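You operate a simulated robot arm through the tools that you are given. There is no shell and no other tool.

You are at the controls of a simulated two-armed robot. One attempt, no reset.

Task
Print a page at the quality on the note, stand it in the oak rack and switch the printer off.
Fine: it goes into the red slot.

It is judged by the outcome, as a careful person would: the job done as asked, and still so three seconds after it is handed in. It fails if anything else is knocked over, pushed out of place, dropped, spilled or broken.

Robot
Two 6-joint arms with two-finger grippers on one trunk that stands fixed in place. Base frame: the origin is at the foot of the trunk, x ahead of it, y to its left, z up. Units: cm, rad, N and s.
The left shoulder is at [7, 14.8, 131.7], the right one opposite. With the tool pointing down near the work surface each hand reaches from about 26 to 54 cm from the base axis, measured 20 degrees to its own side. Payload 2.69 kg a hand.
The tool frame of a hand sits at the grasp point between the pads (the TCP): z along the fingers, y along the line on which they close. The tips reach 2 cm beyond it. The gripper opens to 10 cm; its body begins 6.3 cm behind the TCP.
Orientation is that of the tool frame in the base frame, as a unit quaternion [w, x, y, z]. With the fingers straight down and closing along the base's y, the tool's x points along the base's -x, its y along +y and its z along -z.

Tools
- The arms move only by the tool send_rows. It takes "left_targets", "right_targets" or both (then of equal length, played together; a hand with none holds still); each is a list of rows, each a list of 7 numbers: the finger opening in cm, from 0 to 10, then the shift along the base's x, y, z in units of 300 mm (1.0 is 300 mm), then the turn, a rotation vector about the base's x, y, z in units of 180 degrees (1.0 is 180 degrees). In form: [[jaw, tx, ty, tz, rx, ry, rz], ...]. A call has 1 to 20 rows; each row is the pose to reach, as a shift and turn from the pose commanded when the call began. A call with a number of a shift or a turn outside -1 to 1 is refused whole. Rows are played at 5 a second. More than 5 cm and 0.15 rad between two rows, or a gripper value outside its range, and nothing of the call is played. Where a pose cannot be reached the arm comes as near as it can. A force on the tool above 40 N (or 10 N above the force at the start of the call, whichever is more), or a blocked arm, ends the call early, and 0.2 s more pass. The fingers move at their own pace (about 4.5 cm/s each) and stop on an object; they squeeze with about 34 N. The grip force told is the motor's: it shows also when the fingers shut on nothing. Time passes only in rows, and 0.2 s behind the last, so rows that repeat a pose let the fingers close. It gives the time, the measured TCP pose, the force on the tool (base axes), the opening and the grip force at its end, in the units of the frame above (readings bear some noise), with the torque about the TCP (base axes, N m) and any sound that the robot's microphone picked up.
- Cameras (640 x 400 px; columns grow to the right, rows downward): "scene" is now at [12.25, 3.56, 152.75]; the picture's right is [0.45, -0.89, 0.00], its down [-0.66, -0.34, -0.67] and it looks along [0.60, 0.30, -0.74] (base axes); focal length 346 px, centre (320, 200). "left" rides on the left gripper at [7, 1.9, -9.9] in its tool frame; the picture's right is [-0.26, 0.97, 0.00], its down [-0.75, -0.20, -0.63] and it looks along [-0.61, -0.16, 0.78] (tool axes); focal length 230 px, centre (320, 200). "right" rides on the right gripper at [7, -1.9, -9.9] in its tool frame; the picture's right is [0.26, 0.97, 0.00], its down [-0.75, 0.20, -0.63] and it looks along [-0.61, 0.16, 0.78] (tool axes); focal length 230 px, centre (320, 200). There is no depth. A picture from a camera that has moved, and an enlarged one, comes with that camera's place and axes in the base frame and with its lens.
- snapshot(camera): a new picture of that camera. The clock stands still meanwhile.
- lift_body(by): slides the trunk up (or, below 0, down) by that many cm; the arms and the scene camera ride with it, the base frame stays. It gives what a move gives, with no picture.
- aim_head(pan, tilt): turns the head with the scene camera to pan (to the left, within 1.501 rad either way) and tilt (down, from -0.506 to 1.204), counted from straight ahead of the robot. It gives what a move gives.
- enlarge(camera, box): a new picture of the part [left, top, right, bottom] of that camera's present view, enlarged. The clock stands still meanwhile.
- finish_job(): hands the job in; it is judged then, once.

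Nothing tells you positions but the pictures and the camera data. Unless the task says otherwise, let go and move clear before handing in.

The tools are called after ">>>" by a JSON object that holds its "method" and its "body". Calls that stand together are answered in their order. send_rows: Moves the arms, as the interface text tells. Its arguments: {"type":"object","properties":{"left_targets":{"type":"array","items":{"type":"array","items":{"type":"number"}}},"right_targets":{"type":"array","items":{"type":"array","items":{"type":"number"}}}},"required":[]} The other tools are called the same way: lift_body (by) moves the trunk up or down; aim_head (pan, tilt) turns the head that bears the scene camera; snapshot (camera) takes a picture; enlarge (camera, box) takes an enlarged picture of a part of a camera's view; finish_job () hands the job in.

At the start:

```text
time: 0.0
left_eef_pos: [25.49, 28.29, 128.42]
left_tool_rot: [0.0, 0.0, 1.0, 0.0]
left_force: [0.4, 0.4, 0.0]
left_ft_torque: [0.02, -0.04, 0.0]
left_grip_width: 10.02
left_grip_force: 0.0
right_eef_pos: [50.43, 8.65, 124.72]
right_tool_rot: [-0.001, 0.001, 1.0, 0.001]
right_force: [-0.9, 0.2, 0.2]
right_ft_torque: [-0.02, 0.02, 0.01]
right_grip_width: 10.02
right_grip_force: 0.1
trunk travel left (down, up): [-87.5, 6.5]
head pan, tilt (commanded): [0.469, 0.84]
```

scene: 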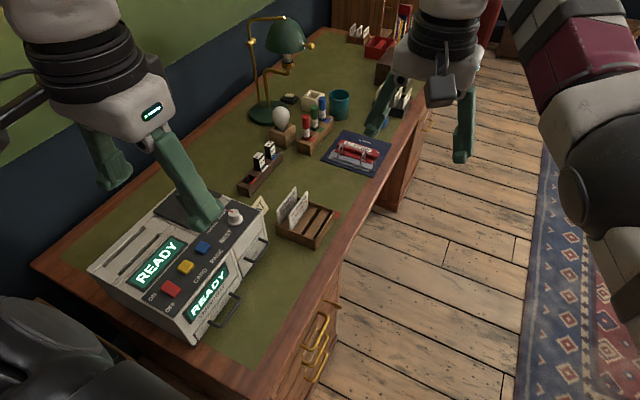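
right: 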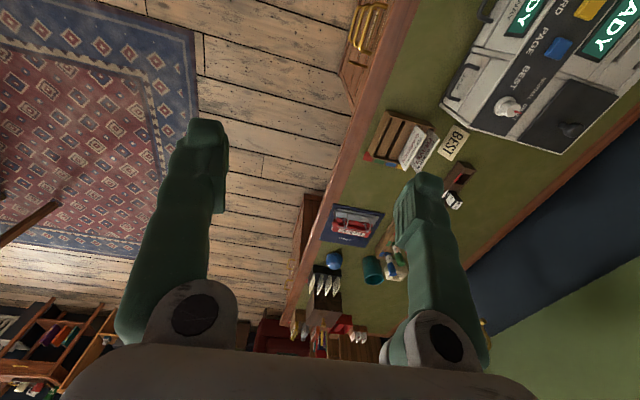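
left: 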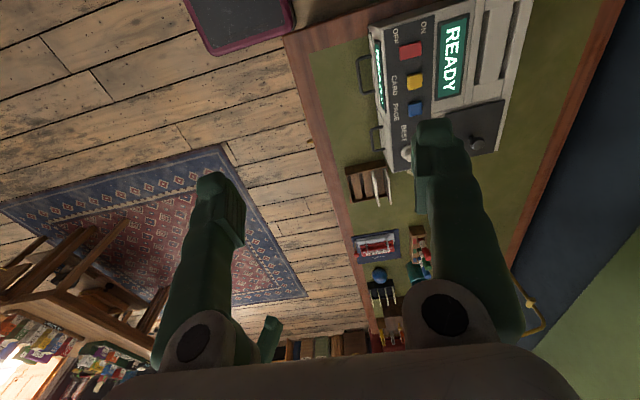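

I see a desk with a printer (READY displays, red/yellow/blue buttons and a dial), a note reading "BEST", and a small wooden rack in front of it. I'll take closer pictures before moving anything.

>>> {"method": "enlarge", "body": {"camera": "scene", "box": [80, 180, 280, 350]}}

>>> {"method": "enlarge", "body": {"camera": "scene", "box": [220, 80, 400, 250]}}

>>> {"method": "enlarge", "body": {"camera": "left", "box": [340, 0, 560, 220]}}

>>> {"method": "enlarge", "body": {"camera": "right", "box": [340, 0, 640, 200]}}

```text
2.35 times, centred on (180, 265) of scene
camera zoom: at [12.25, 3.56, 152.75], right [0.45, -0.89, 0.0], down [-0.66, -0.34, -0.67], along [0.6, 0.3, -0.74], focal length 813 px, centre (649, 47)
```

zoom: 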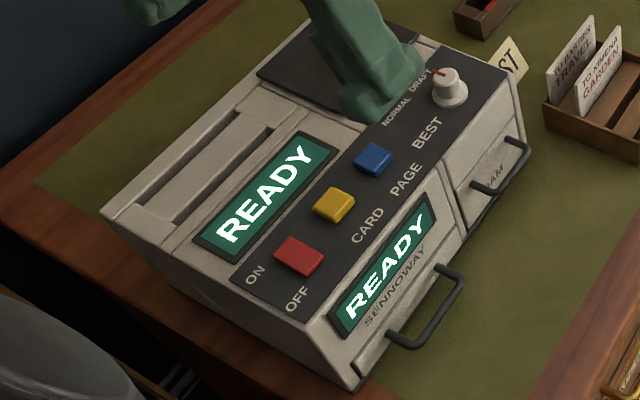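

```text
2.35 times, centred on (310, 165) of scene
camera zoom: at [12.25, 3.56, 152.75], right [0.45, -0.89, 0.0], down [-0.66, -0.34, -0.67], along [0.6, 0.3, -0.74], focal length 813 px, centre (344, 282)
```

zoom: 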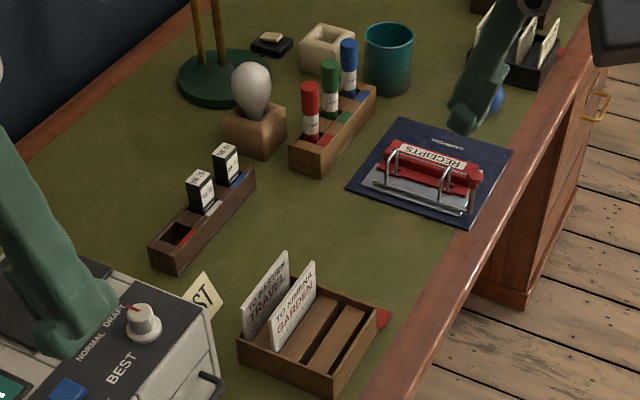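

```text
1.82 times, centred on (450, 110) of left
camera zoom: at [18.6, 30.09, 138.28], right [0.26, 0.97, 0.0], down [0.75, -0.2, 0.63], along [0.61, -0.16, -0.78], focal length 418 px, centre (84, 364)
```

zoom: 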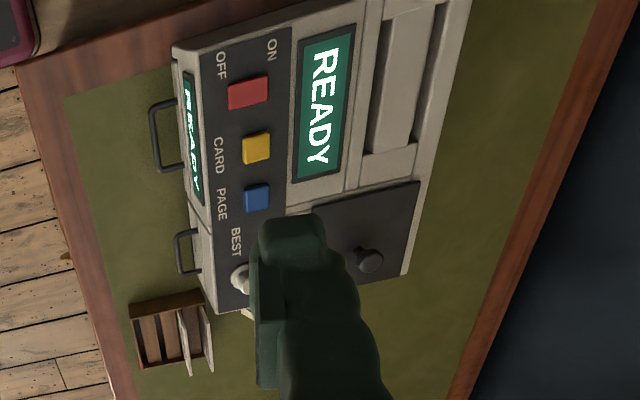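

```text
2.00 times, centred on (490, 100) of right
camera zoom: at [43.54, 6.92, 134.49], right [-0.26, 0.97, 0.0], down [0.75, 0.2, 0.63], along [0.61, 0.16, -0.78], focal length 460 px, centre (-20, 400)
```

zoom: 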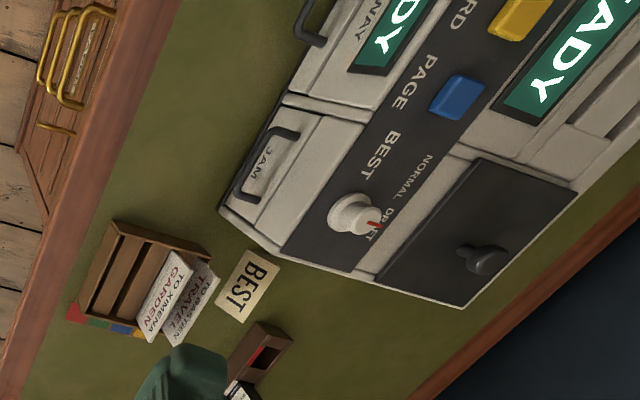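

The dial sits near (47, 42, 93) and points at DRAFT, and the note says BEST. The near rack, with colour marks, is around x 57–66, y 27–40 on the desk at z≈79. I'll look closer at the other racks and at these details.

>>> {"method": "enlarge", "body": {"camera": "scene", "box": [270, 180, 350, 250]}}

>>> {"method": "enlarge", "body": {"camera": "scene", "box": [330, 0, 430, 140]}}

>>> {"method": "enlarge", "body": {"camera": "right", "box": [270, 180, 420, 350]}}

>>> {"method": "enlarge", "body": {"camera": "right", "box": [350, 90, 480, 180]}}

```text
5.71 times, centred on (310, 215) of scene
camera zoom: at [12.25, 3.56, 152.75], right [0.45, -0.89, 0.0], down [-0.66, -0.34, -0.67], along [0.6, 0.3, -0.74], focal length 1976 px, centre (377, 114)
```

zoom: 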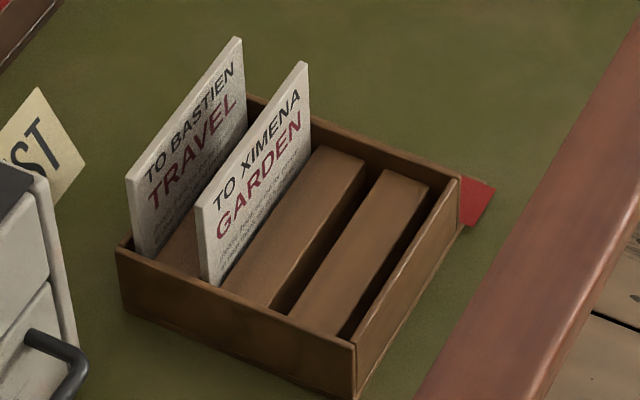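

```text
2.86 times, centred on (380, 70) of scene
camera zoom: at [12.25, 3.56, 152.75], right [0.45, -0.89, 0.0], down [-0.66, -0.34, -0.67], along [0.6, 0.3, -0.74], focal length 988 px, centre (149, 571)
```

zoom: 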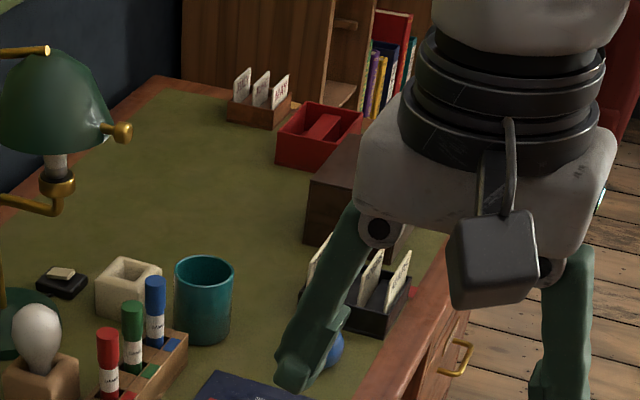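

```text
2.35 times, centred on (345, 265) of right
camera zoom: at [43.54, 6.92, 134.49], right [-0.26, 0.97, 0.0], down [0.75, 0.2, 0.63], along [0.61, 0.16, -0.78], focal length 541 px, centre (261, 47)
```

zoom: 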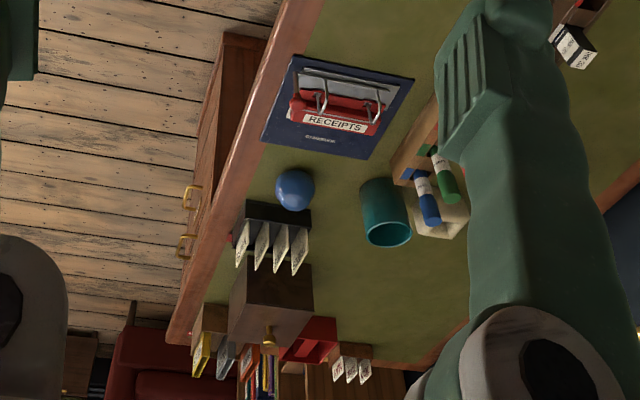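

```text
4.44 times, centred on (415, 135) of right
camera zoom: at [43.54, 6.92, 134.49], right [-0.26, 0.97, 0.0], down [0.75, 0.2, 0.63], along [0.61, 0.16, -0.78], focal length 1022 px, centre (-102, 489)
```

zoom: 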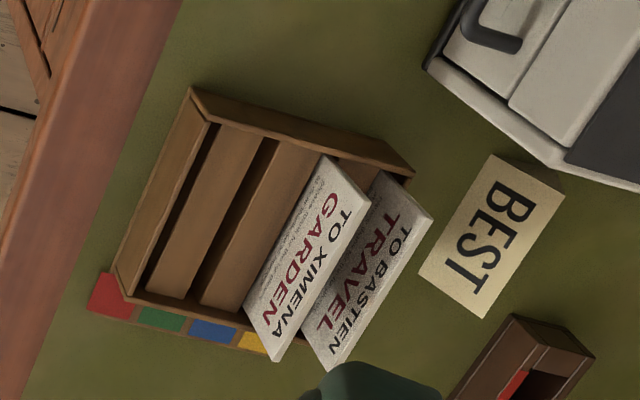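

The near brown (oak) rack has four slots marked red, green, blue and yellow. Red is the slot nearest the desk's front edge and is empty, while two cards stand on the other side. I'll lower the trunk for better reach and turn the head to the printer.

>>> {"method": "lift_body", "body": {"by": -12}}

>>> {"method": "aim_head", "body": {"pan": 0.85, "tilt": 0.8}}

>>> {"method": "snapshot", "body": {"camera": "scene"}}

>>> {"method": "snapshot", "body": {"camera": "left"}}

>>> {"method": "snapshot", "body": {"camera": "right"}}

```text
time: 1.5
left_eef_pos: [25.55, 28.18, 116.42]
left_tool_rot: [0.0, 0.0, 1.0, 0.0]
left_force: [0.0, -1.1, -0.2]
left_ft_torque: [0.0, -0.01, -0.03]
left_grip_width: 10.02
left_grip_force: 0.0
right_eef_pos: [50.47, 8.8, 112.63]
right_tool_rot: [-0.001, 0.001, 1.0, 0.0]
right_force: [0.4, -0.4, -0.4]
right_ft_torque: [-0.01, -0.03, -0.02]
right_grip_width: 10.01
right_grip_force: 0.0
trunk travel left (down, up): [-75.5, 18.5]
head pan, tilt (commanded): [0.469, 0.84]
```

```text
time: 2.4
left_eef_pos: [25.46, 28.29, 116.42]
left_tool_rot: [0.0, 0.0, 1.0, -0.001]
left_force: [-0.3, -0.8, -1.3]
left_ft_torque: [0.0, 0.02, -0.01]
left_grip_width: 9.97
left_grip_force: 0.1
right_eef_pos: [50.3, 8.81, 112.67]
right_tool_rot: [-0.001, 0.001, 1.0, -0.001]
right_force: [0.1, 0.0, -0.4]
right_ft_torque: [0.0, 0.0, 0.0]
right_grip_width: 10.0
right_grip_force: 0.2
trunk travel left (down, up): [-75.5, 18.5]
head pan, tilt (commanded): [0.85, 0.799]
```

```text
taken
camera scene: at [10.56, 6.05, 141.06], right [0.75, -0.66, 0.0], down [-0.47, -0.54, -0.7], along [0.46, 0.52, -0.72], focal length 346 px, centre (320, 200)
```

scene: 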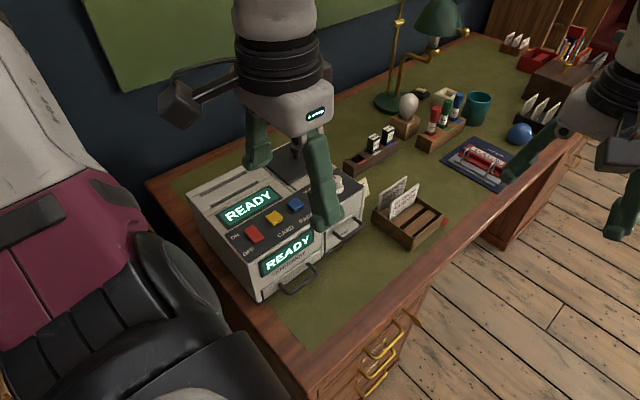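

```text
taken
camera left: at [18.6, 30.08, 126.28], right [0.26, 0.97, 0.0], down [0.75, -0.2, 0.63], along [0.61, -0.16, -0.78], focal length 230 px, centre (320, 200)
```

left: 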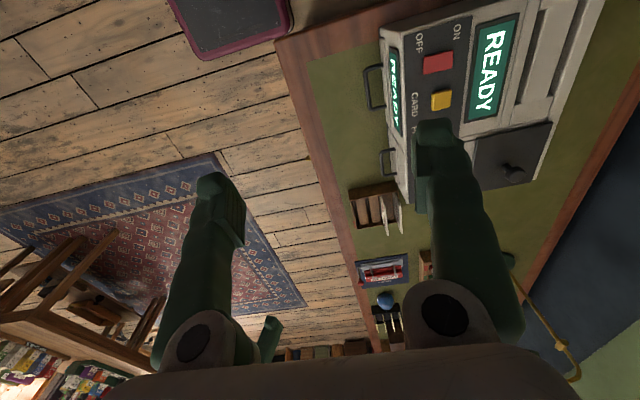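

```text
taken
camera right: at [43.54, 6.92, 122.49], right [-0.26, 0.97, 0.0], down [0.75, 0.2, 0.63], along [0.61, 0.16, -0.78], focal length 230 px, centre (320, 200)
```

right: 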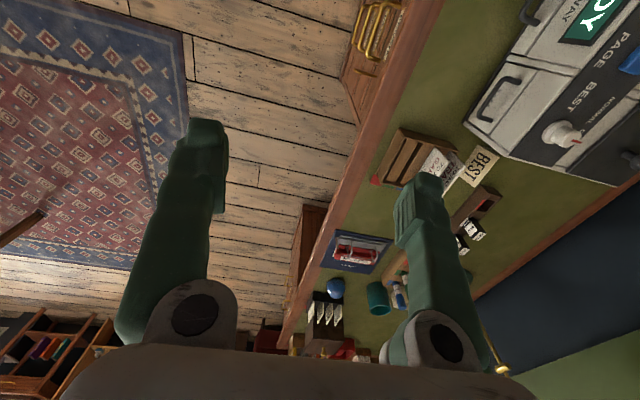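

The left fingers block the view of the dial, so I'll slide the left hand about 14 cm in +y, well above the printer, and look down between its fingers.

>>> {"method": "send_rows", "body": {"left_targets": [[10, 0, 0.1, 0, 0, 0, 0], [10, 0, 0.2, 0, 0, 0, 0], [10, 0, 0.3, 0, 0, 0, 0], [10, 0, 0.4, 0, 0, 0, 0], [10, 0, 0.47, 0, 0, 0, 0]]}}

>>> {"method": "snapshot", "body": {"camera": "left"}}

>>> {"method": "snapshot", "body": {"camera": "scene"}}

```text
time: 3.5
left_eef_pos: [31.3, 39.43, 115.8]
left_tool_rot: [0.0, 0.0, 1.0, -0.001]
left_force: [0.8, -0.4, -0.7]
left_ft_torque: [-0.04, -0.02, 0.0]
left_grip_width: 9.98
left_grip_force: 0.1
left hand out of reach, approached as far as the arm can: row 2, 3, 4, 5
right_eef_pos: [50.51, 9.06, 112.45]
right_tool_rot: [-0.002, 0.0, 1.0, -0.002]
right_force: [-0.3, 1.3, -0.4]
right_ft_torque: [-0.03, 0.06, 0.01]
right_grip_width: 10.0
right_grip_force: 0.0
trunk travel left (down, up): [-75.5, 18.5]
head pan, tilt (commanded): [0.85, 0.799]
```

```text
taken
camera left: at [24.33, 41.42, 125.78], right [0.26, 0.97, 0.0], down [0.75, -0.2, 0.63], along [0.61, -0.16, -0.78], focal length 230 px, centre (320, 200)
```

left: 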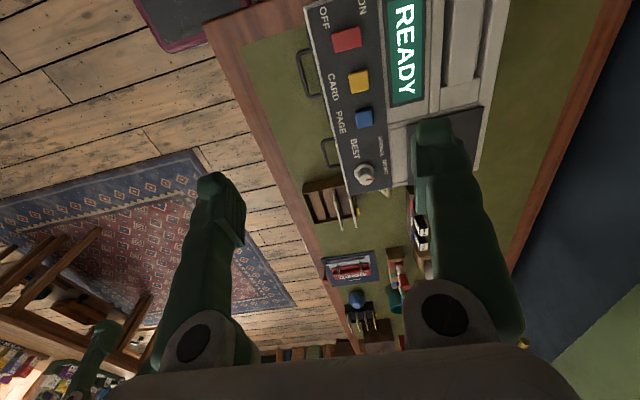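

```text
taken
camera scene: at [10.76, 6.43, 141.03], right [0.75, -0.66, 0.0], down [-0.47, -0.54, -0.69], along [0.46, 0.52, -0.72], focal length 346 px, centre (320, 200)
```

scene: 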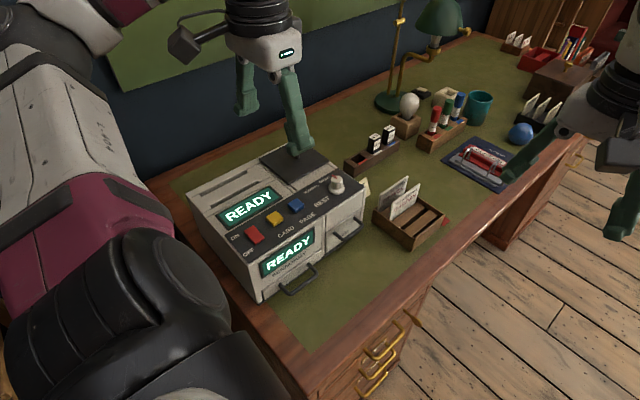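

The arm stopped short at (31.3, 39.4), probably because of a yaw or joint limit at that bearing. I'll turn the tool counter-clockwise with the arm and see whether that frees the reach.

>>> {"method": "send_rows", "body": {"left_targets": [[10, 0, 0, 0, 0, 0, 0.04], [10, 0, 0, 0, 0, 0, 0.08], [10, 0, 0, 0, 0, 0, 0.12], [10, 0, 0, 0, 0, 0, 0.16], [10, 0, 0, 0, 0, 0, 0.2], [10, 0, 0, 0, 0, 0, 0.24]]}}

>>> {"method": "snapshot", "body": {"camera": "left"}}

>>> {"method": "snapshot", "body": {"camera": "scene"}}

```text
time: 5.0
left_eef_pos: [30.86, 39.08, 116.09]
left_tool_rot: [-0.001, -0.369, 0.929, 0.0]
left_force: [0.4, -0.3, -0.6]
left_ft_torque: [0.01, 0.04, 0.03]
left_grip_width: 9.99
left_grip_force: 0.0
right_eef_pos: [50.37, 8.71, 112.73]
right_tool_rot: [-0.001, 0.002, 1.0, 0.0]
right_force: [0.2, 0.3, -0.1]
right_ft_torque: [0.01, -0.02, -0.02]
right_grip_width: 10.03
right_grip_force: 0.0
trunk travel left (down, up): [-75.5, 18.5]
head pan, tilt (commanded): [0.85, 0.799]
```

```text
taken
camera left: at [24.55, 35.53, 125.89], right [-0.48, 0.88, 0.0], down [0.68, 0.37, 0.63], along [0.55, 0.3, -0.78], focal length 230 px, centre (320, 200)
```

left: 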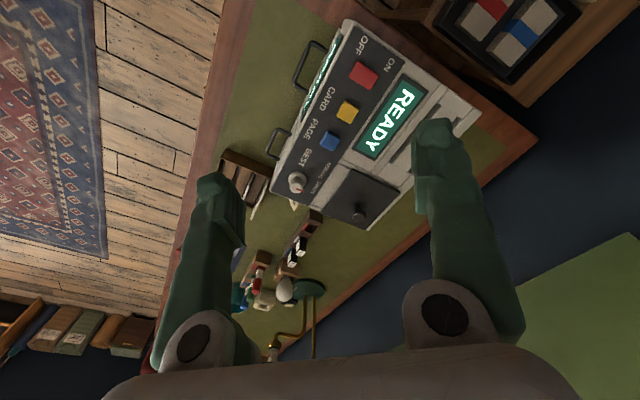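

```text
taken
camera scene: at [10.54, 6.04, 141.07], right [0.75, -0.66, 0.0], down [-0.47, -0.54, -0.7], along [0.46, 0.52, -0.72], focal length 346 px, centre (320, 200)
```

scene: 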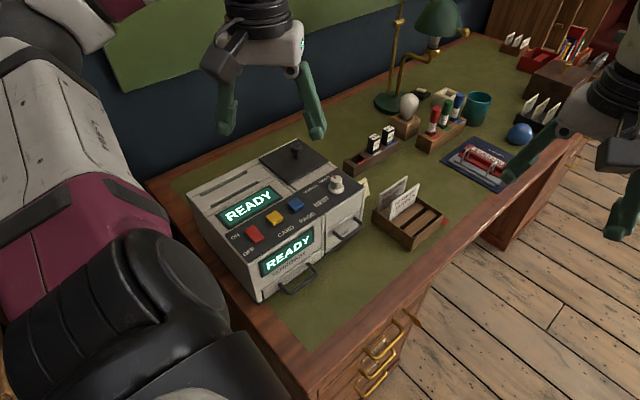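

The commanded pose is where the arm really stopped, and the turn worked. I'll zoom in on the printer and the rack.

>>> {"method": "enlarge", "body": {"camera": "scene", "box": [180, 130, 380, 300]}}

>>> {"method": "enlarge", "body": {"camera": "left", "box": [200, 0, 500, 240]}}

>>> {"method": "enlarge", "body": {"camera": "scene", "box": [300, 140, 460, 260]}}

```text
2.35 times, centred on (280, 215) of scene
camera zoom: at [10.54, 6.04, 141.07], right [0.75, -0.66, 0.0], down [-0.47, -0.54, -0.7], along [0.46, 0.52, -0.72], focal length 813 px, centre (414, 165)
```

zoom: 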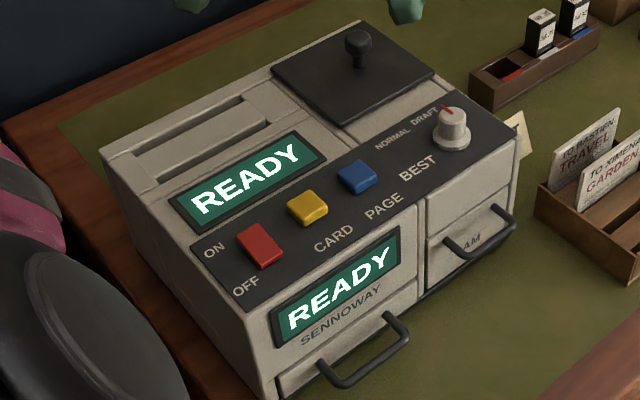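

```text
1.67 times, centred on (350, 120) of left
camera zoom: at [24.55, 35.53, 125.89], right [-0.48, 0.88, 0.0], down [0.68, 0.37, 0.63], along [0.55, 0.3, -0.78], focal length 384 px, centre (270, 333)
```

zoom: 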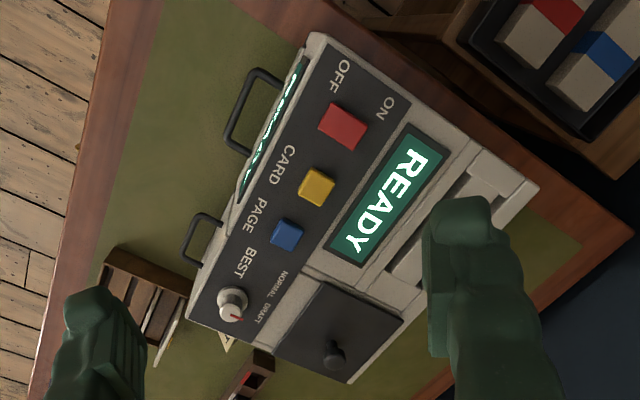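

```text
3.33 times, centred on (380, 200) of scene
camera zoom: at [10.54, 6.04, 141.07], right [0.75, -0.66, 0.0], down [-0.47, -0.54, -0.7], along [0.46, 0.52, -0.72], focal length 1152 px, centre (120, 200)
```

zoom: 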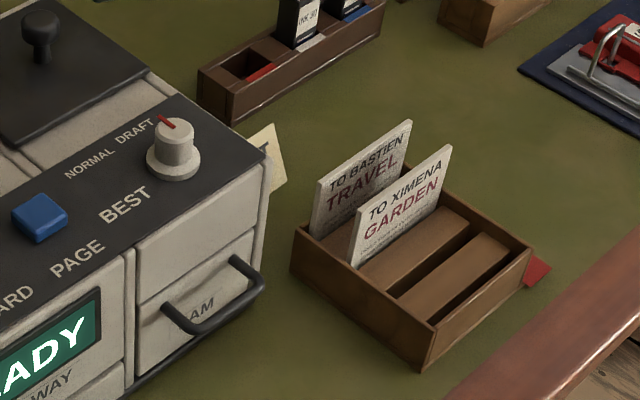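

I'm zooming in on the dial to see the pointer and label directions.

>>> {"method": "enlarge", "body": {"camera": "scene", "box": [295, 165, 365, 215]}}

>>> {"method": "enlarge", "body": {"camera": "left", "box": [270, 140, 350, 200]}}

>>> {"method": "enlarge", "body": {"camera": "right", "box": [520, 60, 640, 170]}}

```text
8.00 times, centred on (330, 190) of scene
camera zoom: at [10.54, 6.04, 141.07], right [0.75, -0.66, 0.0], down [-0.47, -0.54, -0.7], along [0.46, 0.52, -0.72], focal length 2766 px, centre (240, 280)
```

zoom: 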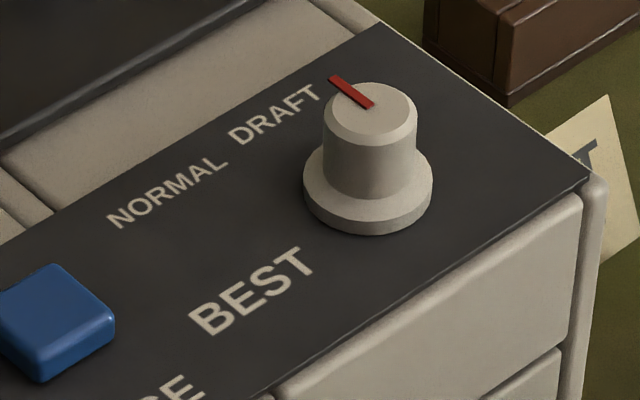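

```text
6.67 times, centred on (310, 170) of left
camera zoom: at [24.55, 35.53, 125.89], right [-0.48, 0.88, 0.0], down [0.68, 0.37, 0.63], along [0.55, 0.3, -0.78], focal length 1534 px, centre (387, 400)
```

zoom: 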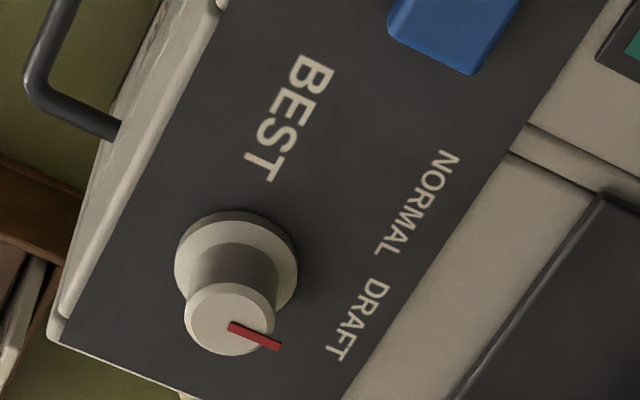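

```text
3.64 times, centred on (580, 115) of right
camera zoom: at [43.53, 6.9, 122.49], right [-0.26, 0.97, 0.0], down [0.75, 0.2, 0.63], along [0.61, 0.16, -0.78], focal length 837 px, centre (-626, 509)
```

zoom: 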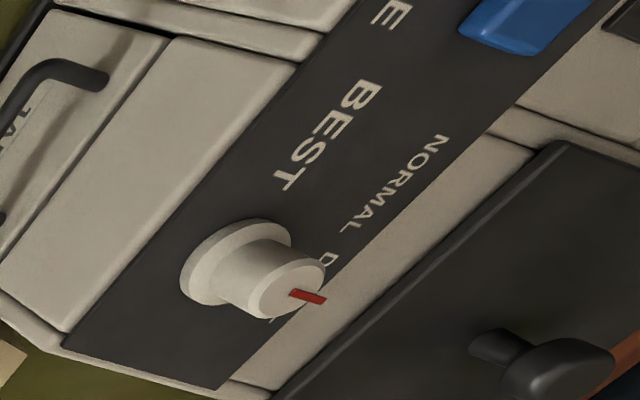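

The knob top is at about (47.5, 43.1, 93.2), about 2.5 cm across, with its pointer at ~90° (DRAFT) and BEST at ~190°, so it needs about 100° counter-clockwise. I'll bring the left hand above it with a slightly negative yaw.

>>> {"method": "send_rows", "body": {"left_targets": [[8, 0.07, 0.017, 0, 0, 0, -0.035], [8, 0.14, 0.034, -0.03, 0, 0, -0.07], [7, 0.21, 0.05, -0.08, 0, 0, -0.105], [7, 0.28, 0.067, -0.14, 0, 0, -0.14], [6, 0.35, 0.084, -0.21, 0, 0, -0.175], [6, 0.42, 0.1, -0.28, 0, 0, -0.21], [6, 0.49, 0.117, -0.35, 0, 0, -0.245], [6, 0.5547, 0.134, -0.42, 0, 0, -0.28], [6, 0.5547, 0.134, -0.42, 0, 0, -0.28]]}}

>>> {"method": "snapshot", "body": {"camera": "left"}}

>>> {"method": "snapshot", "body": {"camera": "scene"}}

```text
time: 7.0
left_eef_pos: [37.69, 39.07, 101.83]
left_tool_rot: [0.003, 0.062, 0.998, -0.001]
left_force: [-0.3, -0.2, -0.3]
left_ft_torque: [0.01, 0.03, -0.01]
left_grip_width: 6.0
left_grip_force: 0.2
left hand out of reach, approached as far as the arm can: row 1, 2, 3, 4, 5, 6, 7, 8, 9
right_eef_pos: [50.52, 8.75, 112.66]
right_tool_rot: [-0.001, 0.001, 1.0, 0.0]
right_force: [-0.5, -0.4, -0.1]
right_ft_torque: [-0.02, 0.03, 0.01]
right_grip_width: 10.01
right_grip_force: 0.1
trunk travel left (down, up): [-75.5, 18.5]
head pan, tilt (commanded): [0.85, 0.799]
```

```text
taken
camera left: at [31.05, 41.79, 111.6], right [0.38, 0.93, 0.0], down [0.72, -0.29, 0.63], along [0.59, -0.24, -0.77], focal length 230 px, centre (320, 200)
```

left: 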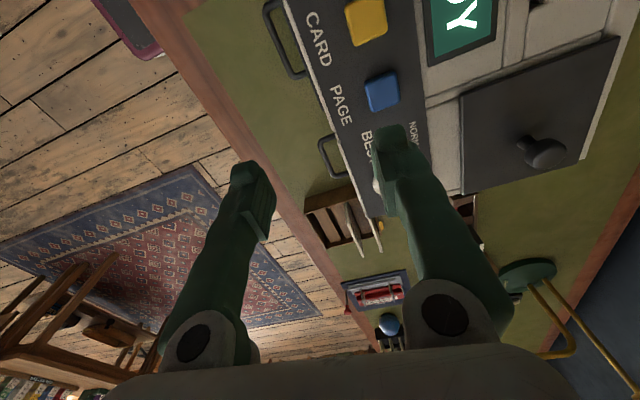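

```text
taken
camera scene: at [10.57, 6.14, 141.06], right [0.75, -0.66, 0.0], down [-0.47, -0.54, -0.7], along [0.46, 0.52, -0.72], focal length 346 px, centre (320, 200)
```

scene: 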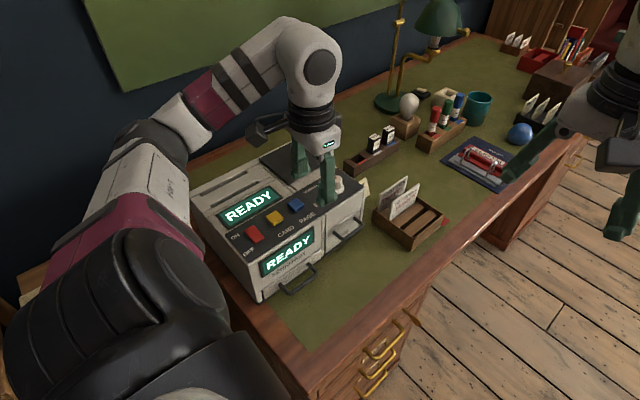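

With the tool straight down the left arm reaches only about 54 cm from the base axis, and the dial is about 64 cm out. I'll tilt the tool outward by 40° at a higher, retracted pose and then check reach.

>>> {"method": "send_rows", "body": {"left_targets": [[6, 0.01, -0.009, 0.06, 0.0068, -0.0276, 0.0281], [6, 0.02, -0.018, 0.11, 0.0136, -0.0551, 0.0562], [6, 0.03, -0.027, 0.15, 0.0204, -0.0827, 0.0842], [6, 0.04, -0.036, 0.19, 0.0273, -0.1102, 0.1123], [6, 0.05, -0.045, 0.22, 0.0341, -0.1378, 0.1404], [6, 0.06, -0.054, 0.25, 0.0409, -0.1653, 0.1685], [6, 0.07, -0.063, 0.265, 0.0477, -0.1929, 0.1965], [6, 0.077, -0.069, 0.272, 0.0545, -0.2204, 0.2246], [6, 0.077, -0.069, 0.272, 0.0545, -0.2204, 0.2246]]}}

>>> {"method": "snapshot", "body": {"camera": "left"}}

>>> {"method": "snapshot", "body": {"camera": "scene"}}

```text
time: 8.9
left_eef_pos: [40.35, 37.01, 109.67]
left_tool_rot: [0.326, -0.283, 0.896, 0.102]
left_force: [-0.1, -0.5, 0.9]
left_ft_torque: [0.02, -0.01, -0.01]
left_grip_width: 6.0
left_grip_force: 0.0
right_eef_pos: [50.41, 8.7, 112.63]
right_tool_rot: [-0.001, 0.001, 1.0, 0.0]
right_force: [0.6, 0.1, 0.1]
right_ft_torque: [0.02, -0.01, 0.0]
right_grip_width: 10.0
right_grip_force: 0.0
trunk travel left (down, up): [-75.5, 18.5]
head pan, tilt (commanded): [0.85, 0.799]
```

```text
taken
camera left: at [29.72, 31.71, 112.69], right [-0.39, 0.9, 0.17], down [0.25, -0.07, 0.97], along [0.88, 0.42, -0.2], focal length 230 px, centre (320, 200)
```

left: 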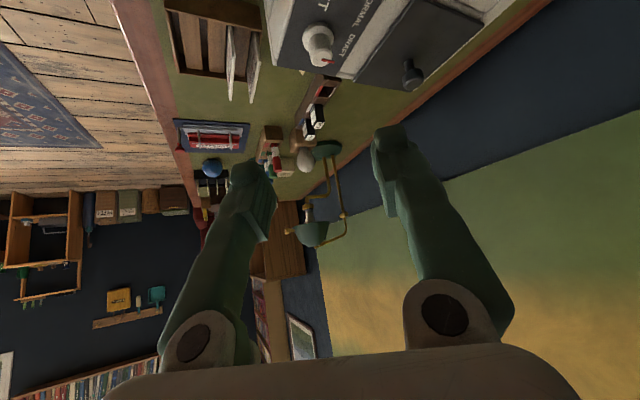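

```text
taken
camera scene: at [10.55, 6.08, 141.06], right [0.75, -0.66, 0.0], down [-0.47, -0.54, -0.7], along [0.46, 0.52, -0.72], focal length 346 px, centre (320, 200)
```

scene: 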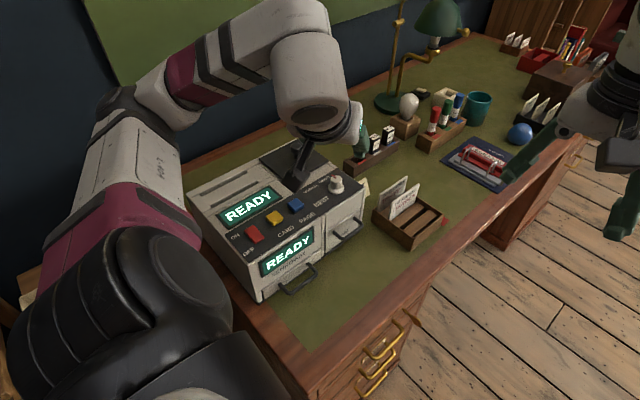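

The tilted pose was reached exactly. I'll lower the trunk 8 cm for more reach at knob height, then move the hand toward the knob.

>>> {"method": "lift_body", "body": {"by": -8}}

>>> {"method": "snapshot", "body": {"camera": "left"}}

>>> {"method": "snapshot", "body": {"camera": "scene"}}

```text
time: 10.1
left_eef_pos: [40.22, 36.98, 101.55]
left_tool_rot: [0.326, -0.282, 0.897, 0.102]
left_force: [0.1, 0.0, 0.3]
left_ft_torque: [-0.03, -0.01, 0.0]
left_grip_width: 6.0
left_grip_force: 0.0
right_eef_pos: [50.34, 8.71, 104.62]
right_tool_rot: [-0.001, 0.001, 1.0, 0.001]
right_force: [0.0, 0.3, -0.6]
right_ft_torque: [-0.03, 0.02, 0.0]
right_grip_width: 9.98
right_grip_force: 0.0
trunk travel left (down, up): [-67.5, 26.5]
head pan, tilt (commanded): [0.85, 0.799]
```

```text
taken
camera left: at [29.7, 31.71, 104.69], right [-0.39, 0.91, 0.17], down [0.25, -0.07, 0.96], along [0.88, 0.42, -0.2], focal length 230 px, centre (320, 200)
```

left: 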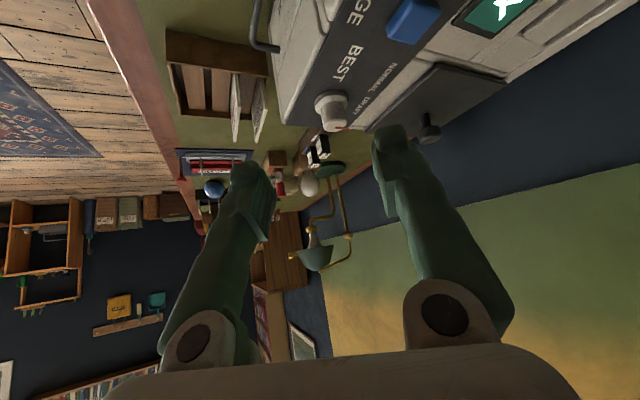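

```text
taken
camera scene: at [10.55, 6.06, 133.07], right [0.75, -0.66, 0.0], down [-0.47, -0.54, -0.7], along [0.46, 0.52, -0.72], focal length 346 px, centre (320, 200)
```

scene: 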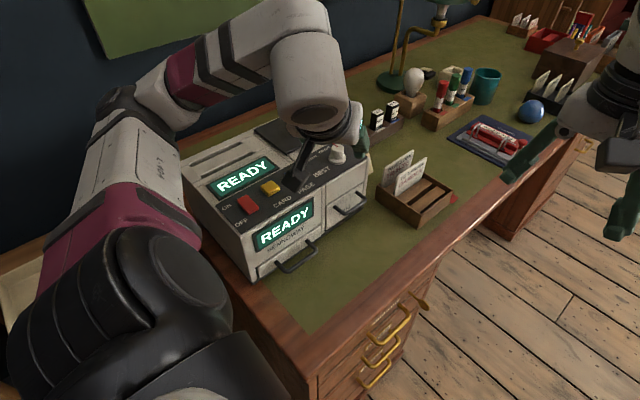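

The knob is in the left camera's view. I'll go to a pre-grasp pose about 6 cm up-axis of the knob with the tool azimuth at 10° and check alignment there.

>>> {"method": "send_rows", "body": {"left_targets": [[5, 0.023, 0.036, 0, 0, 0, -0.028], [5, 0.045, 0.073, -0.03, 0, 0, -0.056], [5, 0.068, 0.109, -0.07, 0, 0, -0.083], [5, 0.09, 0.145, -0.11, 0, 0, -0.111], [5, 0.1133, 0.1817, -0.14, 0, 0, -0.1389], [5, 0.1133, 0.1817, -0.14, 0, 0, -0.1389]]}}

>>> {"method": "snapshot", "body": {"camera": "left"}}

>>> {"method": "enlarge", "body": {"camera": "scene", "box": [180, 80, 420, 240]}}

```text
time: 11.5
left_eef_pos: [43.64, 42.46, 97.35]
left_tool_rot: [0.341, -0.082, 0.936, 0.029]
left_force: [-0.3, 0.1, 0.1]
left_ft_torque: [-0.01, 0.0, -0.06]
left_grip_width: 4.99
left_grip_force: 0.0
right_eef_pos: [50.48, 8.78, 104.63]
right_tool_rot: [-0.001, 0.0, 1.0, 0.0]
right_force: [1.0, -0.2, 0.3]
right_ft_torque: [0.01, 0.0, -0.02]
right_grip_width: 9.97
right_grip_force: 0.0
trunk travel left (down, up): [-67.5, 26.5]
head pan, tilt (commanded): [0.85, 0.799]
```

```text
taken
camera left: at [31.88, 42.24, 100.38], right [0.03, 0.99, 0.17], down [0.2, -0.17, 0.96], along [0.98, 0.01, -0.2], focal length 230 px, centre (320, 200)
```

left: 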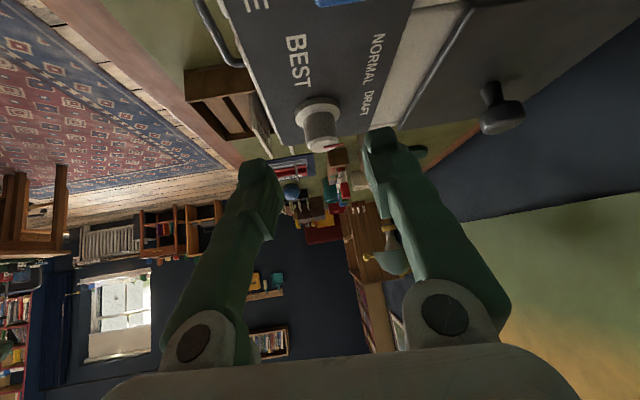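

```text
2.50 times, centred on (300, 160) of scene
camera zoom: at [10.56, 6.05, 133.06], right [0.75, -0.66, 0.0], down [-0.47, -0.54, -0.7], along [0.46, 0.52, -0.72], focal length 864 px, centre (370, 300)
```

zoom: 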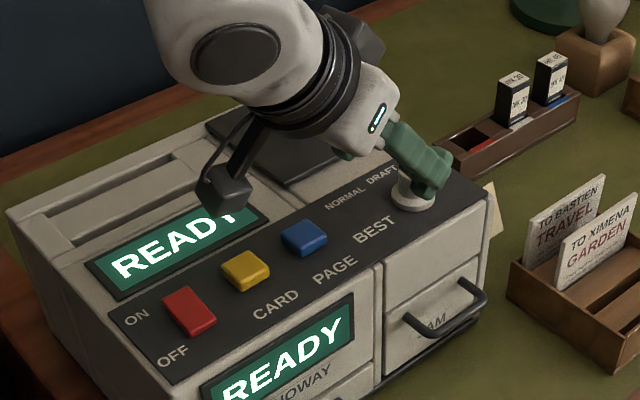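

The alignment matches prediction: the knob sits centred between the fingers. I'm descending along the tool axis and closing on the knob.

>>> {"method": "send_rows", "body": {"left_targets": [[5, 0.032, 0.0053, -0.038, 0, 0, 0], [5, 0.064, 0.0107, -0.076, 0, 0, 0], [5, 0.097, 0.016, -0.114, 0, 0, 0], [5, 0.1287, 0.0213, -0.1517, 0, 0, 0], [5, 0.1287, 0.0213, -0.1517, 0, 0, 0]]}}

>>> {"method": "snapshot", "body": {"camera": "left"}}

>>> {"method": "enlarge", "body": {"camera": "scene", "box": [240, 100, 400, 220]}}

```text
time: 12.7
left_eef_pos: [47.72, 42.97, 93.04]
left_tool_rot: [0.34, -0.081, 0.936, 0.029]
left_force: [-0.1, -0.6, -0.3]
left_ft_torque: [0.03, 0.03, 0.01]
left_grip_width: 4.99
left_grip_force: 0.1
right_eef_pos: [50.29, 8.8, 104.72]
right_tool_rot: [-0.001, 0.001, 1.0, 0.001]
right_force: [0.2, -0.5, 1.0]
right_ft_torque: [0.01, 0.0, 0.0]
right_grip_width: 10.0
right_grip_force: 0.1
trunk travel left (down, up): [-67.5, 26.5]
head pan, tilt (commanded): [0.85, 0.799]
```

```text
taken
camera left: at [35.73, 42.85, 96.08], right [0.03, 0.99, 0.17], down [0.2, -0.17, 0.96], along [0.98, 0.01, -0.2], focal length 230 px, centre (320, 200)
```

left: 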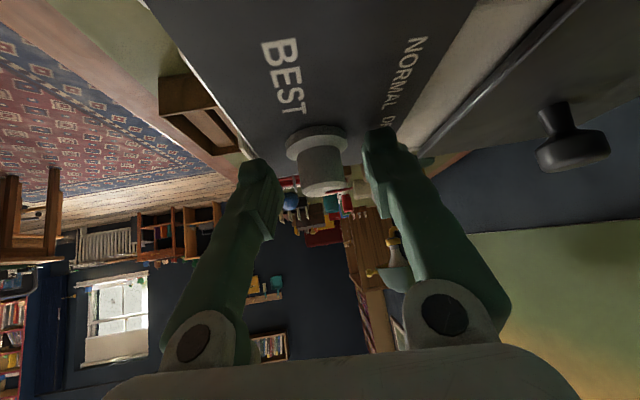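

```text
3.33 times, centred on (320, 160) of scene
camera zoom: at [10.52, 6.03, 133.07], right [0.75, -0.66, 0.0], down [-0.47, -0.54, -0.7], along [0.46, 0.52, -0.72], focal length 1152 px, centre (320, 333)
```

zoom: 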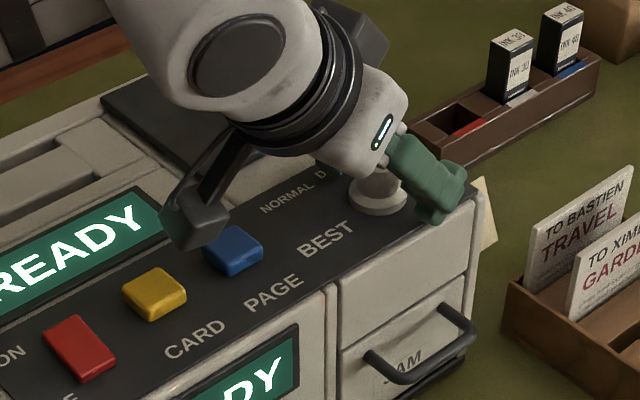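

The knob is well centred, so I'm closing on it.

>>> {"method": "send_rows", "body": {"left_targets": [[3, 0, 0, 0, 0, 0, 0], [1, 0, 0, 0, 0, 0, 0], [0, 0, 0, 0, 0, 0, 0], [0, 0, 0, 0, 0, 0, 0]]}}

>>> {"method": "snapshot", "body": {"camera": "left"}}

```text
time: 13.7
left_eef_pos: [47.64, 43.29, 93.03]
left_tool_rot: [0.342, -0.082, 0.936, 0.03]
left_force: [3.8, 9.4, 7.5]
left_ft_torque: [0.06, 0.03, 0.01]
left_grip_width: 2.26
left_grip_force: 39.6
right_eef_pos: [50.38, 8.85, 104.78]
right_tool_rot: [-0.001, 0.0, 1.0, -0.001]
right_force: [0.2, 0.1, 0.4]
right_ft_torque: [0.01, -0.03, -0.02]
right_grip_width: 10.04
right_grip_force: 0.0
trunk travel left (down, up): [-67.5, 26.5]
head pan, tilt (commanded): [0.85, 0.799]
```

```text
taken
camera left: at [35.71, 43.04, 96.05], right [0.03, 0.99, 0.17], down [0.2, -0.17, 0.96], along [0.98, 0.01, -0.2], focal length 230 px, centre (320, 200)
```

left: 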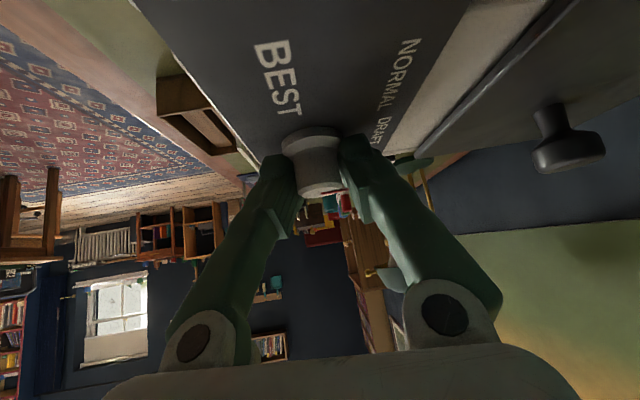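

It's gripped (2.26 cm). Now I'm turning it 50° counter-clockwise.

>>> {"method": "send_rows", "body": {"left_targets": [[0, 0, 0.004, 0, 0, 0, 0.031], [0, 0, 0.006, 0, 0, 0, 0.062], [0, 0, 0.006, 0, 0, 0, 0.093], [0, 0, 0.006, 0, 0, 0, 0.124], [0, 0, 0.006, 0, 0, 0, 0.155], [0, 0, 0.006, 0, 0, 0, 0.186], [0, 0, 0.006, 0, 0, 0, 0.217], [0, 0, 0.006, 0, 0, 0, 0.248], [0, 0, 0.006, 0, 0, 0, 0.278]]}}

>>> {"method": "snapshot", "body": {"camera": "left"}}

>>> {"method": "enlarge", "body": {"camera": "scene", "box": [240, 100, 400, 220]}}

```text
time: 15.7
left_eef_pos: [47.45, 43.19, 93.11]
left_tool_rot: [0.298, -0.47, 0.813, 0.171]
left_force: [6.5, 12.8, 18.2]
left_ft_torque: [0.93, -0.37, -0.02]
left_grip_width: 2.25
left_grip_force: 44.9
right_eef_pos: [50.37, 9.06, 104.78]
right_tool_rot: [0.0, 0.0, 1.0, 0.0]
right_force: [0.0, -0.3, 0.5]
right_ft_torque: [0.0, 0.01, 0.0]
right_grip_width: 10.01
right_grip_force: 0.0
trunk travel left (down, up): [-67.5, 26.5]
head pan, tilt (commanded): [0.85, 0.799]
```

```text
taken
camera left: at [40.09, 34.02, 96.03], right [-0.74, 0.65, 0.16], down [0.25, 0.05, 0.97], along [0.62, 0.76, -0.2], focal length 230 px, centre (320, 200)
```

left: 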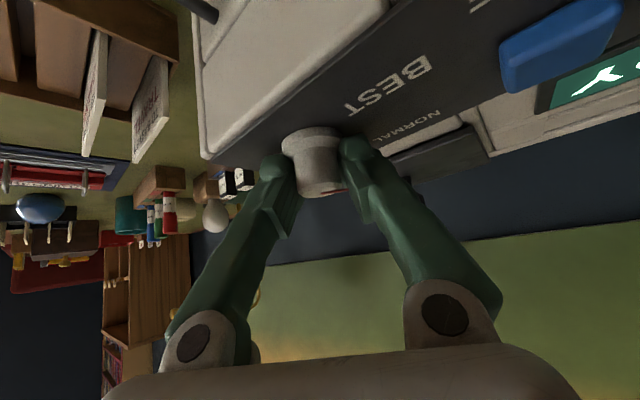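

```text
3.33 times, centred on (320, 160) of scene
camera zoom: at [10.41, 6.15, 133.08], right [0.75, -0.66, 0.0], down [-0.47, -0.54, -0.7], along [0.46, 0.52, -0.72], focal length 1152 px, centre (320, 333)
```

zoom: 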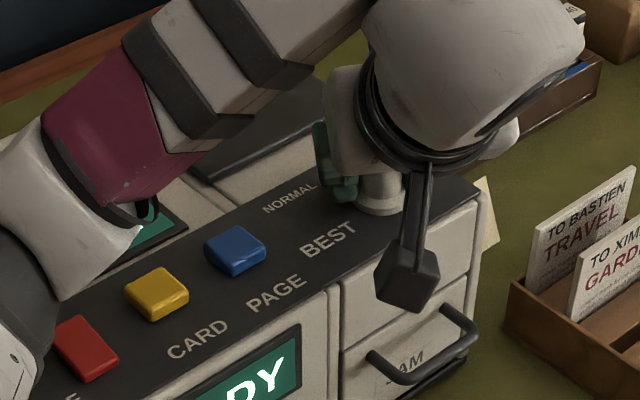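

The knob followed. I'm opening and swinging back around it (fingers clear) to check the pointer before regripping.

>>> {"method": "send_rows", "body": {"left_targets": [[3, 0, 0, 0.003, 0, 0, 0], [5, 0, 0, 0.006, 0, 0, 0], [5, 0, 0, 0.006, 0, 0, -0.03], [5, 0, 0, 0.006, 0, 0, -0.07], [5, 0, 0, 0.006, 0, 0, -0.11], [5, 0, 0, 0.006, 0, 0, -0.15], [5, 0, 0, 0.006, 0, 0, -0.19], [5, 0, 0, 0.006, 0, 0, -0.23], [5, 0, 0, 0.006, 0, 0, -0.27], [5, 0, 0, 0.006, 0, 0, -0.278]]}}

>>> {"method": "snapshot", "body": {"camera": "left"}}

>>> {"method": "enlarge", "body": {"camera": "scene", "box": [240, 100, 400, 220]}}

```text
time: 17.9
left_eef_pos: [47.68, 43.25, 93.14]
left_tool_rot: [0.34, -0.082, 0.936, 0.03]
left_force: [-0.3, 0.6, 0.0]
left_ft_torque: [0.0, 0.02, -0.01]
left_grip_width: 5.0
left_grip_force: 0.0
right_eef_pos: [50.38, 8.72, 104.56]
right_tool_rot: [-0.001, 0.001, 1.0, -0.001]
right_force: [-0.3, 0.2, -0.1]
right_ft_torque: [0.0, 0.03, 0.01]
right_grip_width: 10.0
right_grip_force: 0.0
trunk travel left (down, up): [-67.5, 26.5]
head pan, tilt (commanded): [0.85, 0.799]
```

```text
taken
camera left: at [35.8, 43.02, 96.17], right [0.03, 0.99, 0.17], down [0.2, -0.17, 0.96], along [0.98, 0.01, -0.2], focal length 230 px, centre (320, 200)
```

left: 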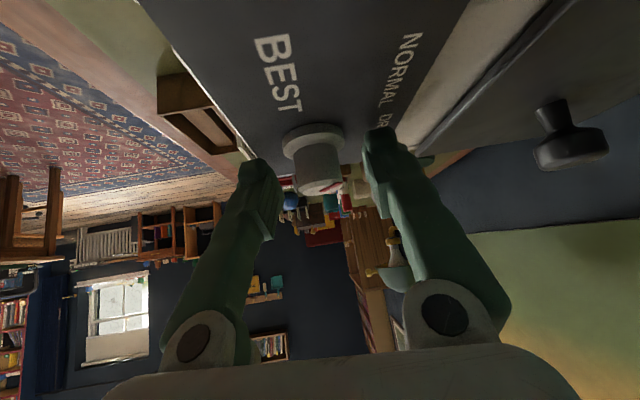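

```text
3.33 times, centred on (320, 160) of scene
camera zoom: at [10.57, 6.08, 133.06], right [0.75, -0.66, 0.0], down [-0.47, -0.54, -0.7], along [0.46, 0.52, -0.72], focal length 1152 px, centre (320, 333)
```

zoom: 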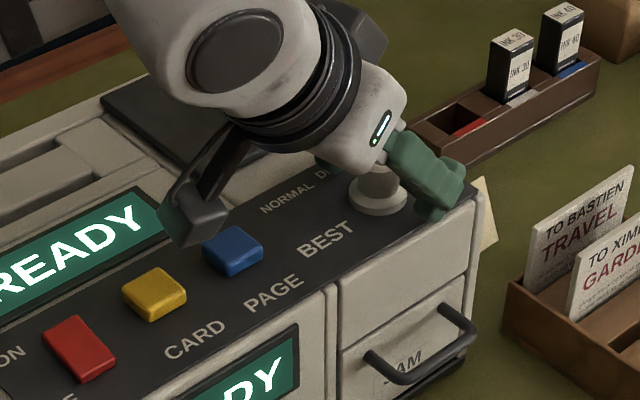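

>>> {"method": "enlarge", "body": {"camera": "left", "box": [270, 100, 370, 210]}}

>>> {"method": "enlarge", "body": {"camera": "scene", "box": [310, 135, 360, 175]}}

```text
3.64 times, centred on (320, 155) of left
camera zoom: at [35.8, 43.02, 96.17], right [0.03, 0.99, 0.17], down [0.2, -0.17, 0.96], along [0.98, 0.01, -0.2], focal length 837 px, centre (320, 364)
```

zoom: 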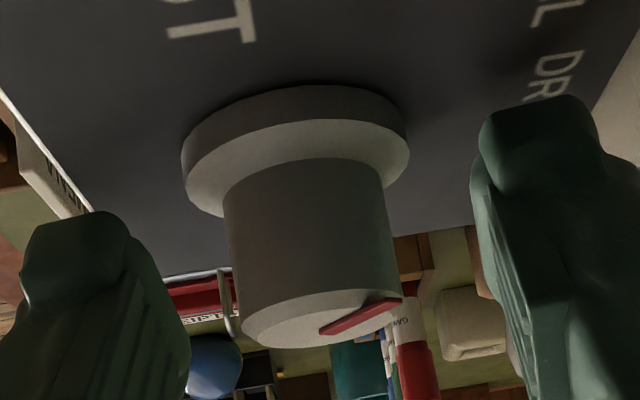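

```text
10.00 times, centred on (335, 155) of scene
camera zoom: at [10.57, 6.08, 133.06], right [0.75, -0.66, 0.0], down [-0.47, -0.54, -0.7], along [0.46, 0.52, -0.72], focal length 3457 px, centre (170, 650)
```

zoom: 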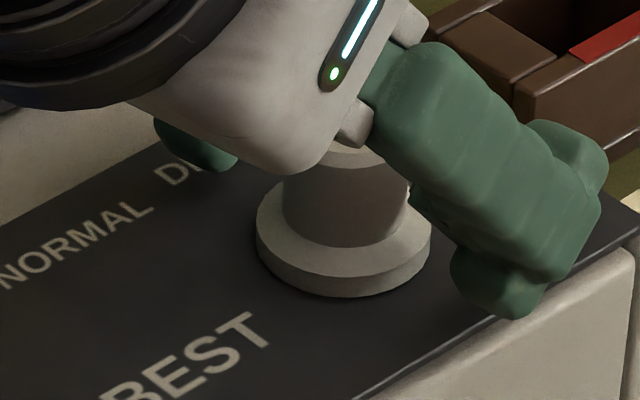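

The pointer has moved to about 140° (NORMAL). I'm gripping again for another 50°.

>>> {"method": "send_rows", "body": {"left_targets": [[3, 0, 0, -0.003, 0, 0, 0], [1, 0, 0, -0.003, 0, 0, 0], [0, 0, 0, -0.003, 0, 0, 0], [0, 0, 0, -0.003, 0, 0, 0]]}}

>>> {"method": "send_rows", "body": {"left_targets": [[0, 0, 0, 0, 0, 0, 0.031], [0, 0, 0, 0, 0, 0, 0.062], [0, 0, 0, 0, 0, 0, 0.093], [0, 0, 0, 0, 0, 0, 0.124], [0, 0, 0, 0, 0, 0, 0.155], [0, 0, 0, 0, 0, 0, 0.186], [0, 0, 0, 0, 0, 0, 0.217], [0, 0, 0, 0, 0, 0, 0.248], [0, 0, 0, 0, 0, 0, 0.278]]}}

>>> {"method": "snapshot", "body": {"camera": "left"}}

```text
time: 18.9
left_eef_pos: [47.52, 43.22, 92.98]
left_tool_rot: [0.34, -0.082, 0.936, 0.029]
left_force: [1.0, 4.2, 1.9]
left_ft_torque: [-0.06, 0.14, -0.02]
left_grip_width: 2.27
left_grip_force: 45.0
right_eef_pos: [50.4, 8.88, 104.63]
right_tool_rot: [0.0, 0.001, 1.0, -0.001]
right_force: [0.0, -1.6, 0.0]
right_ft_torque: [0.0, -0.01, 0.04]
right_grip_width: 10.0
right_grip_force: 0.0
trunk travel left (down, up): [-67.5, 26.5]
head pan, tilt (commanded): [0.85, 0.799]
```

```text
time: 20.9
left_eef_pos: [47.68, 43.46, 93.03]
left_tool_rot: [0.298, -0.471, 0.813, 0.171]
left_force: [9.1, 17.1, 18.2]
left_ft_torque: [0.38, 0.04, -0.56]
left_grip_width: 2.21
left_grip_force: 44.8
right_eef_pos: [50.47, 8.91, 104.72]
right_tool_rot: [-0.001, 0.0, 1.0, -0.001]
right_force: [0.1, -0.6, 0.1]
right_ft_torque: [0.01, 0.01, 0.02]
right_grip_width: 10.01
right_grip_force: 0.0
trunk travel left (down, up): [-67.5, 26.5]
head pan, tilt (commanded): [0.85, 0.799]
```

```text
taken
camera left: at [40.19, 34.19, 96.06], right [-0.74, 0.65, 0.16], down [0.25, 0.05, 0.97], along [0.62, 0.76, -0.2], focal length 230 px, centre (320, 200)
```

left: 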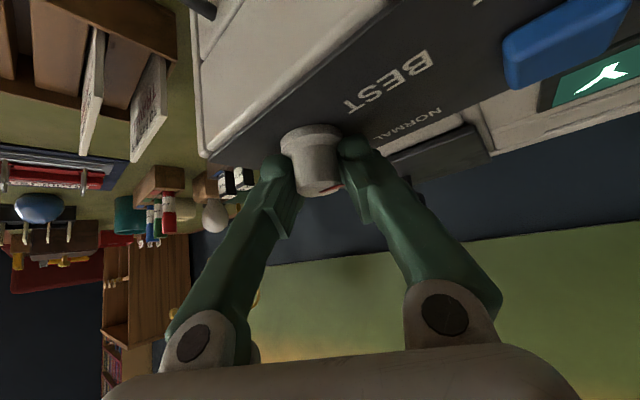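

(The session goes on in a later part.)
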